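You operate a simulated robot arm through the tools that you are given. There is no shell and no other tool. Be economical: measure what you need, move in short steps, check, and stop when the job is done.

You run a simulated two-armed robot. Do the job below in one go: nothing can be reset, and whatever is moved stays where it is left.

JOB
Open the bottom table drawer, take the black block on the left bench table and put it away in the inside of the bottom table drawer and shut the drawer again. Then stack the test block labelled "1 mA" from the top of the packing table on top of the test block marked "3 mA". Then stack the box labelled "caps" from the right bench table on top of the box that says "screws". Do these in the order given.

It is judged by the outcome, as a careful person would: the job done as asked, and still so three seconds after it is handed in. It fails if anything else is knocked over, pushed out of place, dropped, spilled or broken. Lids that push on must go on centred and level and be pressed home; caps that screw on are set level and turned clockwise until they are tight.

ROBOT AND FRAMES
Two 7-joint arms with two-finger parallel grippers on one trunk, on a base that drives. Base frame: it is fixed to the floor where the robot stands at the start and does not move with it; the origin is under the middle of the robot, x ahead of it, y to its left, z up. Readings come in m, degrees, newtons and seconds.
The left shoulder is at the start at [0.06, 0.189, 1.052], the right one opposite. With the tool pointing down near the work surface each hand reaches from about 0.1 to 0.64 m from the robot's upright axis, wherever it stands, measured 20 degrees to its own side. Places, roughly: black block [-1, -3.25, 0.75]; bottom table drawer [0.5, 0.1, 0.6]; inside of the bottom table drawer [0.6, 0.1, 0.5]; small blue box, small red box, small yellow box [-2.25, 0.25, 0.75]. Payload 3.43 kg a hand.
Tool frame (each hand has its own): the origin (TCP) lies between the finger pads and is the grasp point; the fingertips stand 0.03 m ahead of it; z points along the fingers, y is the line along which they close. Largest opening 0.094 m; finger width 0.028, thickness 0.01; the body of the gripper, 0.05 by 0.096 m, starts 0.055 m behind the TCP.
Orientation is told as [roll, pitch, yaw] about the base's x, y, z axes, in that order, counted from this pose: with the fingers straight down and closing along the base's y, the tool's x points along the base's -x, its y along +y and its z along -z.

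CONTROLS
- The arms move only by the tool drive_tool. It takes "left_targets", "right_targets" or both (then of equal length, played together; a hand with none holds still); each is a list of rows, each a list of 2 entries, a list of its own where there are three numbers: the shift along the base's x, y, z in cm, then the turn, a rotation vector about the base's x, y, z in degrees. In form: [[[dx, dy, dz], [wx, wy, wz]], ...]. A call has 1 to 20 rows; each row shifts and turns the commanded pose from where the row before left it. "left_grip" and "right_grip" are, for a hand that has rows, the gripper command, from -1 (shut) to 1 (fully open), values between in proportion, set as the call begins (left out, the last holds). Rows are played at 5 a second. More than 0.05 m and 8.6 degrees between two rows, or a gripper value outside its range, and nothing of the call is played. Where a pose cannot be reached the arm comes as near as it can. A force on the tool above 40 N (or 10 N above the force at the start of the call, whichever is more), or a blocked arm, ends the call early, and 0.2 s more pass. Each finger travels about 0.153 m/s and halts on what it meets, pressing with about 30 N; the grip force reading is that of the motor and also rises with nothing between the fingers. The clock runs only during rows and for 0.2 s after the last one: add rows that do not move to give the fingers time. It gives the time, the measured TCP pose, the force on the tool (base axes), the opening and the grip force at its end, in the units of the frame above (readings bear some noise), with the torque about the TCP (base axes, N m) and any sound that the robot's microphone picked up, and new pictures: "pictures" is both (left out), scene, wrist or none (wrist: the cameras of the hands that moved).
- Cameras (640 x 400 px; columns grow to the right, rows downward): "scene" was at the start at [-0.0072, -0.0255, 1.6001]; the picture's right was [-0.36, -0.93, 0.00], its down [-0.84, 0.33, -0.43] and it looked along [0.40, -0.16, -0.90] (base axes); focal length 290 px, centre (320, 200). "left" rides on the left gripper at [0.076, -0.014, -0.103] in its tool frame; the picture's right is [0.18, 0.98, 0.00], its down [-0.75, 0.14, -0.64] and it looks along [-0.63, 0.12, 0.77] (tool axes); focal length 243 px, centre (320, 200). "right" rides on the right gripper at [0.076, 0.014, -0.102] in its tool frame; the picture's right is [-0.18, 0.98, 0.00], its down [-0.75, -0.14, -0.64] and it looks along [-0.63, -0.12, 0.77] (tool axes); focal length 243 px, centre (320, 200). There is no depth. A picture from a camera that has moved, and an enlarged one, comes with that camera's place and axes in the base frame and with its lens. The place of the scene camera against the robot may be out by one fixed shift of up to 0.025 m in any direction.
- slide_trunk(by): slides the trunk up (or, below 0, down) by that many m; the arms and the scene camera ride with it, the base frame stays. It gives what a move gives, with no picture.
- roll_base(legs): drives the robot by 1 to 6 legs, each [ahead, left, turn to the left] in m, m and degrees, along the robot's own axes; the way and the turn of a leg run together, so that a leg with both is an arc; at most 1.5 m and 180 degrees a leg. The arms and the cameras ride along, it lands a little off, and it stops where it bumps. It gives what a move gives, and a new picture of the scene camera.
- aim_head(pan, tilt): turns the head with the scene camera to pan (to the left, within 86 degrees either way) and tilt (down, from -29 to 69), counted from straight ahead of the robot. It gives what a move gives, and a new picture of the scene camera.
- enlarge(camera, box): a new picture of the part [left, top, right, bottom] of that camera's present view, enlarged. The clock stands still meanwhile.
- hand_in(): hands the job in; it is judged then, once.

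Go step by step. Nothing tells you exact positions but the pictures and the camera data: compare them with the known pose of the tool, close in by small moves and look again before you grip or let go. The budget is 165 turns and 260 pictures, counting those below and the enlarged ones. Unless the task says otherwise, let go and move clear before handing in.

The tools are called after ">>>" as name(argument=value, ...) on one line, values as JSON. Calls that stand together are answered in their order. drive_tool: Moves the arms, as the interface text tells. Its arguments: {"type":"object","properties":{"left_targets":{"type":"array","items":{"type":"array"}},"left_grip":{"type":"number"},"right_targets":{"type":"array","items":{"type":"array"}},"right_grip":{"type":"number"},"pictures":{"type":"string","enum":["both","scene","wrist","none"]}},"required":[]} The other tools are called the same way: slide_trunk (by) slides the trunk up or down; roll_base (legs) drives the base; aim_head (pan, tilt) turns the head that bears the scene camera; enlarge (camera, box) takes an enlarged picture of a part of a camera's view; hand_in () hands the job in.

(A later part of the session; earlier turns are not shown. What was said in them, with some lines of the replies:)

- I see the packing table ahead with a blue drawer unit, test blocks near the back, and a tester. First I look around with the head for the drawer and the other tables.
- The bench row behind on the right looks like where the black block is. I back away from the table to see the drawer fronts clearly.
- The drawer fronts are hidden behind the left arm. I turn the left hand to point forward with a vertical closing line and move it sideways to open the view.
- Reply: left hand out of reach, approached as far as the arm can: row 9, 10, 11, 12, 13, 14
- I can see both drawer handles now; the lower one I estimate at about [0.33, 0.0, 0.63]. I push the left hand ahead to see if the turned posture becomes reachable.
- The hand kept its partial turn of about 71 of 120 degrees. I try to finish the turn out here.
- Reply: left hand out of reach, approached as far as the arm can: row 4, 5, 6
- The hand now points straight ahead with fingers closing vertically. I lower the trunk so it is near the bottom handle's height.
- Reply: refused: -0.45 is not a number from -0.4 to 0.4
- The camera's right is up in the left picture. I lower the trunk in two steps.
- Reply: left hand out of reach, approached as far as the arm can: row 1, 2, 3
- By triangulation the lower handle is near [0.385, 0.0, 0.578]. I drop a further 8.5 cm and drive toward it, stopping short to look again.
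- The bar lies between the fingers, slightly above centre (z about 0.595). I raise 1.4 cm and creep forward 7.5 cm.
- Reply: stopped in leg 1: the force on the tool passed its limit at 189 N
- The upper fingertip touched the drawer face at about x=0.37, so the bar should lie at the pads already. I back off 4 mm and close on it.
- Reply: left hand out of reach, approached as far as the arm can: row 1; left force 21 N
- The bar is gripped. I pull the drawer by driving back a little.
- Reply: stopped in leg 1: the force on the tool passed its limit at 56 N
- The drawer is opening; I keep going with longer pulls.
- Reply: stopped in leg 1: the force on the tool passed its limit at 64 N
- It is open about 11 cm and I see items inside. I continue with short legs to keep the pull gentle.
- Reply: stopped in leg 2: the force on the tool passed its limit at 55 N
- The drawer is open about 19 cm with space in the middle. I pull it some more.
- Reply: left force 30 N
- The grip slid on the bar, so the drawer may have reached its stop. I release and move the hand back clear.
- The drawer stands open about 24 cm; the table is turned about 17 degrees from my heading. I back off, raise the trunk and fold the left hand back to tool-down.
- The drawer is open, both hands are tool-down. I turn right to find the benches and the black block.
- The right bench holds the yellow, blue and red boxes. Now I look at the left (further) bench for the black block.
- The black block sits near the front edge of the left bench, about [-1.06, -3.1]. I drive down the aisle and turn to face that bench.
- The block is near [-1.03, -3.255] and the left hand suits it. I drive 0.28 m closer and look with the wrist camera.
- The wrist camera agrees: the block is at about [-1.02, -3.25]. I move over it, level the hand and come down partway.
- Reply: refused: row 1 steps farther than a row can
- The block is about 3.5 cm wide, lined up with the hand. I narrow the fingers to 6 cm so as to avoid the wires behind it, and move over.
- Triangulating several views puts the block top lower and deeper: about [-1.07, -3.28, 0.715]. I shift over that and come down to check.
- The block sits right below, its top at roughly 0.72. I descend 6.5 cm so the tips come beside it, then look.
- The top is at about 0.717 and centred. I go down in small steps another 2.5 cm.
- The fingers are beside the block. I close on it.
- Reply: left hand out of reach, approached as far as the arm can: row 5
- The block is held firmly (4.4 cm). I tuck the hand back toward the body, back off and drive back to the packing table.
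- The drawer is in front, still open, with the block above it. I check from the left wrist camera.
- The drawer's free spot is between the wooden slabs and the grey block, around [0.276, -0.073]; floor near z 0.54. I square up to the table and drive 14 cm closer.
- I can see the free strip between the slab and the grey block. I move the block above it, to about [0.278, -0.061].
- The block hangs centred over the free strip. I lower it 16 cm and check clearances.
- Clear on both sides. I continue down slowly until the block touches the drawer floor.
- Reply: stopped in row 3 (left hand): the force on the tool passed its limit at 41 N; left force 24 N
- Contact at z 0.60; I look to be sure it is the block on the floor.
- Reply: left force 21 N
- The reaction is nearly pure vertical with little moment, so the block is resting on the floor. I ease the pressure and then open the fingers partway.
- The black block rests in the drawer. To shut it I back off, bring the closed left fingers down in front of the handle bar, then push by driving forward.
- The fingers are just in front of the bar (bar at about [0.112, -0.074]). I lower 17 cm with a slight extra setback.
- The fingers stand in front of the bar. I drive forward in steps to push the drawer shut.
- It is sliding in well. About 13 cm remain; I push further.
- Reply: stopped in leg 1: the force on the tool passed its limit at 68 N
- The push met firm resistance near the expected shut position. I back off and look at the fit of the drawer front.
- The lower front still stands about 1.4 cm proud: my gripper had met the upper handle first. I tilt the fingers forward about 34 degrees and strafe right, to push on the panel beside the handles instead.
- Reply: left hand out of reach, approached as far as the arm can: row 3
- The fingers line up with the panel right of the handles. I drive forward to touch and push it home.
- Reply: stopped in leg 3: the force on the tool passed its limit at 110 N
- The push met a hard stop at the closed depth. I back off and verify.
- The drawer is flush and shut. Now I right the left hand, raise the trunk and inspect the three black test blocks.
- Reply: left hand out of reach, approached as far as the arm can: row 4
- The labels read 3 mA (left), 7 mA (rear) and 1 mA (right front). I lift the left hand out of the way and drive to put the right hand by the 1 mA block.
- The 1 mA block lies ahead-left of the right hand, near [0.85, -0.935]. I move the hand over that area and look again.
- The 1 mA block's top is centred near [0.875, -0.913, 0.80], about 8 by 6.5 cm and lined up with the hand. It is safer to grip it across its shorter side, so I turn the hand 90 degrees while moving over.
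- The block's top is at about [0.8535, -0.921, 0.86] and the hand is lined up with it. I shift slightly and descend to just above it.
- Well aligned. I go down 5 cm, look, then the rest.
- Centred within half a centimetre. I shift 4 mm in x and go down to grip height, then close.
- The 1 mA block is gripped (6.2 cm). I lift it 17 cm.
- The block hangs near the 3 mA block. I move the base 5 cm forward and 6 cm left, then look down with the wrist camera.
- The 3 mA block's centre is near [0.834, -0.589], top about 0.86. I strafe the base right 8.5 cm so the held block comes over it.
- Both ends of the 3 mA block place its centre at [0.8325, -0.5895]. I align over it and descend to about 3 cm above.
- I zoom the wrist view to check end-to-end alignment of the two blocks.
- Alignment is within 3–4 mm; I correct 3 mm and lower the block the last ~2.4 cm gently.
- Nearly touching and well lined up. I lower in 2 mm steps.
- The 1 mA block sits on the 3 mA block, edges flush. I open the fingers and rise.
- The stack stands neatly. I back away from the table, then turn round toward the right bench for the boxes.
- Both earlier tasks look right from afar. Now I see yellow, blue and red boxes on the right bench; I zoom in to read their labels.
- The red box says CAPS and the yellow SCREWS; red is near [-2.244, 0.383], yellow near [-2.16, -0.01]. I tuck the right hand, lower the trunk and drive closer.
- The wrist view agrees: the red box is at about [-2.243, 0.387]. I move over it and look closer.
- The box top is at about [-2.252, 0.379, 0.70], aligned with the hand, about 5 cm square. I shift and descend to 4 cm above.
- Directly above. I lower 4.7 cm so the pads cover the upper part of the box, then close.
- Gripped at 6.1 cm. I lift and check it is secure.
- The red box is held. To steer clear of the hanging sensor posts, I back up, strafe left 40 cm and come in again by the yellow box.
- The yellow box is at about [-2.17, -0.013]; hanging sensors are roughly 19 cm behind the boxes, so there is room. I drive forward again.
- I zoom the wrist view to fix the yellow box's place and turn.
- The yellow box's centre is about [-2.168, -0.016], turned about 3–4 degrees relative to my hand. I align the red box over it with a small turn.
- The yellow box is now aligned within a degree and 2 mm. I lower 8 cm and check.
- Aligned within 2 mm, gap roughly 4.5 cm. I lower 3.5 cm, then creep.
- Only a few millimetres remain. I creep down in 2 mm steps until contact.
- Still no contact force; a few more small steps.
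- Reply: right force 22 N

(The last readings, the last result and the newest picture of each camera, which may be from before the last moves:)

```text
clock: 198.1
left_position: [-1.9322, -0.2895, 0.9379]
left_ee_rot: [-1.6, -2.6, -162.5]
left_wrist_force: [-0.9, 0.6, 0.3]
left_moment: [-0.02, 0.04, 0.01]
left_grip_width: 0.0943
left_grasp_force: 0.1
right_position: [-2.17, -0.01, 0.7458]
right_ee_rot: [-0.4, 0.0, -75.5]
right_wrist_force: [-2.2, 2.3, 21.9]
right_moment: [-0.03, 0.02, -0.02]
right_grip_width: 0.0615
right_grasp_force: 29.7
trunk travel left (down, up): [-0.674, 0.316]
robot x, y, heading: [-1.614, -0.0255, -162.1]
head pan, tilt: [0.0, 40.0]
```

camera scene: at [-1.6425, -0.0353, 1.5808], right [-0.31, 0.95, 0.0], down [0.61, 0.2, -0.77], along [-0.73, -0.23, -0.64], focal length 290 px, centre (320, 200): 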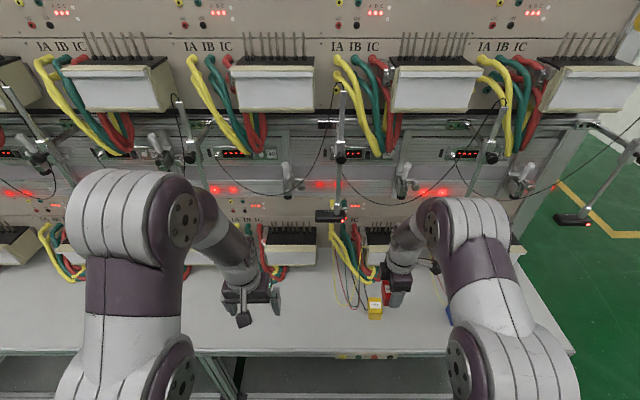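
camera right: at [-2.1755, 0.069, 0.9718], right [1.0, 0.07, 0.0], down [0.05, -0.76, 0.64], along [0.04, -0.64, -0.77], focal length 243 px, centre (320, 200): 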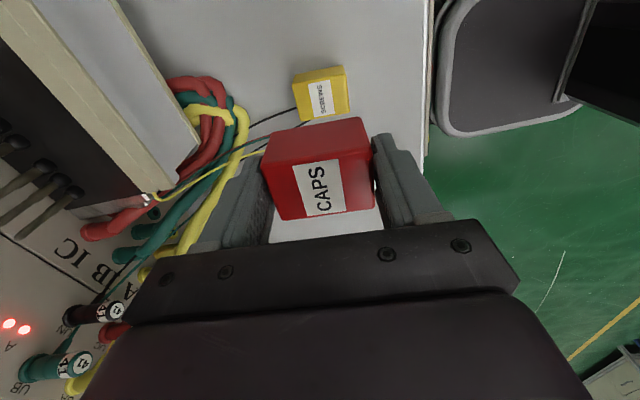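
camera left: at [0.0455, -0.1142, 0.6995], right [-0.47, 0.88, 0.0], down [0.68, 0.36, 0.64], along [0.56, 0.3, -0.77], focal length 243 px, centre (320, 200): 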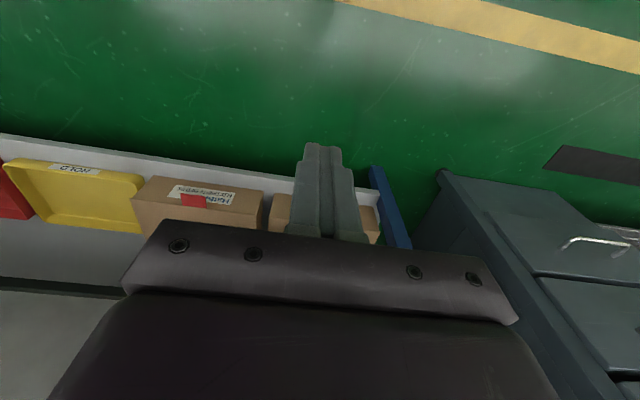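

Contact made with a straight upward reaction. I ease off a little, open and rise.

>>> drive_tool(right_targets=[[[0, 0, 0.25], [0, 0, 0]], [[0, 0, 0], [0, 0, 0]]], pictures="none")

>>> drive_tool(right_targets=[[[0, 0, 0], [0, 0, 0]], [[0, 0, 0], [0, 0, 0]], [[0, 0, 0], [0, 0, 0]]], right_grip=0.75, pictures="wrist")

```text
clock: 198.7
left_position: [-1.9329, -0.2884, 0.9386]
left_ee_rot: [-1.6, -2.5, -162.5]
left_wrist_force: [0.0, 0.5, -1.1]
left_moment: [-0.02, -0.02, -0.02]
left_grip_width: 0.0942
left_grasp_force: 0.1
right_position: [-2.1695, -0.0089, 0.7457]
right_ee_rot: [-0.2, 0.0, -75.4]
right_wrist_force: [-2.3, -1.8, 8.0]
right_moment: [-0.16, 0.29, 0.02]
right_grip_width: 0.0614
right_grasp_force: 30.0
trunk travel left (down, up): [-0.674, 0.316]
robot x, y, heading: [-1.6149, -0.0264, -162.5]
head pan, tilt: [0.0, 40.0]
```

```text
clock: 199.5
left_position: [-1.9328, -0.2881, 0.9385]
left_ee_rot: [-1.7, -2.5, -162.5]
left_wrist_force: [0.3, -0.1, 0.1]
left_moment: [-0.02, 0.0, -0.01]
left_grip_width: 0.0941
left_grasp_force: 0.1
right_position: [-2.1701, -0.0082, 0.7466]
right_ee_rot: [-0.1, -0.1, -75.5]
right_wrist_force: [0.1, -0.4, -0.3]
right_moment: [0.02, 0.0, -0.03]
right_grip_width: 0.0823
right_grasp_force: 0.1
trunk travel left (down, up): [-0.674, 0.316]
robot x, y, heading: [-1.6132, -0.0247, -162.0]
head pan, tilt: [0.0, 40.0]
camera right: at [-2.1756, 0.0685, 0.8483], right [1.0, 0.07, 0.0], down [0.05, -0.76, 0.64], along [0.04, -0.64, -0.77], focal length 243 px, centre (320, 200)
```

right: 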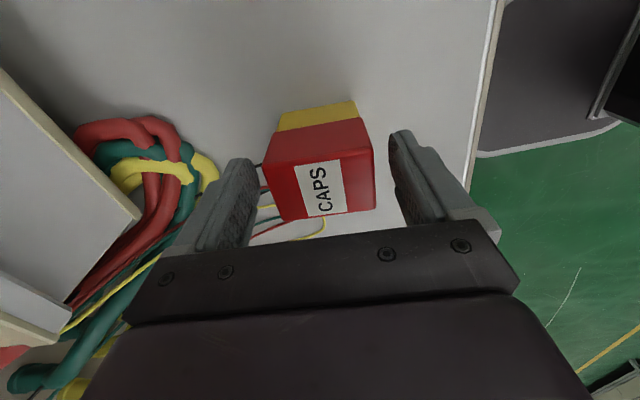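

The red box stays put. I rise clear, then back off and check the stack.

>>> drive_tool(right_targets=[[[0, 0, 2], [0, 0, 0]], [[0, 0, 3], [0, 0, 0]], [[0, 0, 4], [0, 0, 0]], [[0, 0, 4], [0, 0, 0]], [[0, 0, 0], [0, 0, 0]]], pictures="wrist")

>>> roll_base(legs=[[-0.35, 0, 0]])

>>> enlarge(camera="scene", box=[280, 180, 480, 305])

```text
clock: 200.7
left_position: [-1.9338, -0.2883, 0.937]
left_ee_rot: [-1.6, -2.4, -162.5]
left_wrist_force: [-0.2, -0.4, -1.0]
left_moment: [0.02, 0.0, 0.01]
left_grip_width: 0.0938
left_grasp_force: 0.0
right_position: [-2.1705, -0.0127, 0.8752]
right_ee_rot: [0.0, -0.1, -75.5]
right_wrist_force: [-0.9, 0.4, -0.2]
right_moment: [0.01, 0.01, 0.04]
right_grip_width: 0.0823
right_grasp_force: 0.0
trunk travel left (down, up): [-0.674, 0.316]
robot x, y, heading: [-1.6171, -0.0243, -162.0]
head pan, tilt: [0.0, 40.0]
camera right: at [-2.1768, 0.0652, 0.9774], right [1.0, 0.07, 0.0], down [0.05, -0.76, 0.64], along [0.04, -0.64, -0.77], focal length 243 px, centre (320, 200)
```

right: 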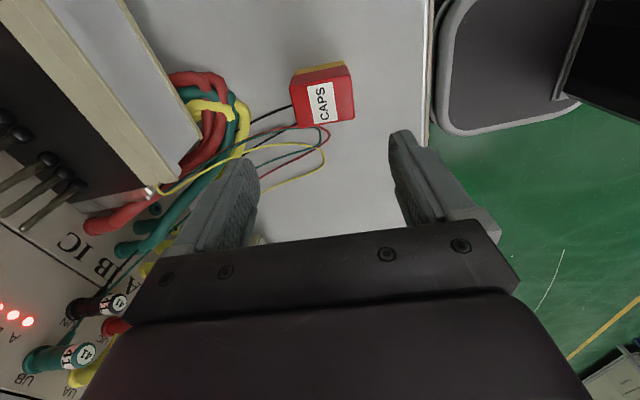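

```text
clock: 203.0
left_position: [-1.6001, -0.1808, 0.9383]
left_ee_rot: [-1.5, -2.5, -162.4]
left_wrist_force: [0.3, 0.2, 0.3]
left_moment: [0.02, 0.05, 0.0]
left_grip_width: 0.0944
left_grasp_force: 0.1
right_position: [-1.8373, 0.0957, 0.8757]
right_ee_rot: [-0.2, 0.1, -75.4]
right_wrist_force: [0.2, 1.0, 0.6]
right_moment: [0.02, 0.0, -0.02]
right_grip_width: 0.0822
right_grasp_force: 0.0
trunk travel left (down, up): [-0.674, 0.316]
robot x, y, heading: [-1.2775, 0.0826, -162.0]
head pan, tilt: [0.0, 40.0]
camera scene: at [-1.3076, 0.0727, 1.5808], right [-0.31, 0.95, 0.0], down [0.61, 0.2, -0.77], along [-0.73, -0.24, -0.64], focal length 290 px, centre (320, 200)
```

scene: 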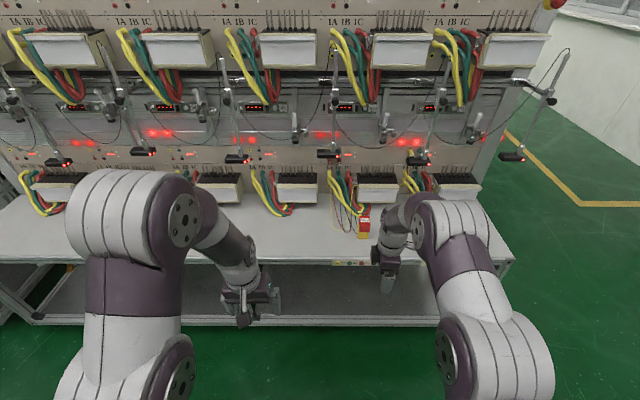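

```text
3.20 times, centred on (380, 242) of scene
camera zoom: at [-1.3076, 0.0727, 1.5808], right [-0.31, 0.95, 0.0], down [0.61, 0.2, -0.77], along [-0.73, -0.24, -0.64], focal length 929 px, centre (128, 64)
```

zoom: 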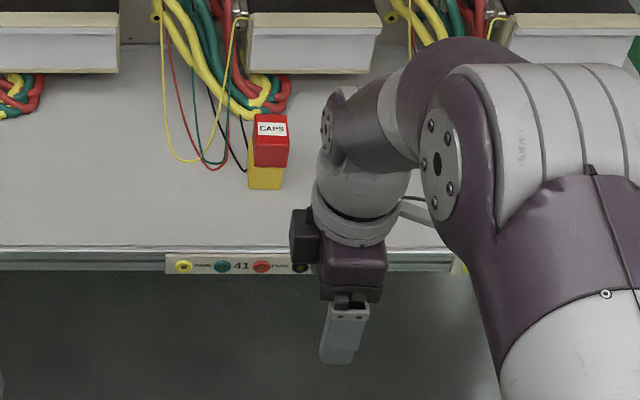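

The CAPS box stands squarely on the SCREWS box, the 1 mA block is on the 3 mA block, and the drawer is shut with the black block inside. I hand the job in.

>>> hand_in()

```text
The job is handed in.
```

The whole job is done in the order you asked and handed in; nothing else was seen knocked over or moved.

- **Drawer:** the black block from the left bench is inside the bottom table drawer, and the drawer is shut flush.
- **Test blocks:** the "1 mA" block is stacked on the "3 mA" block on the packing table.
- **Boxes:** the "caps" box is stacked on the "screws" box on the right bench.
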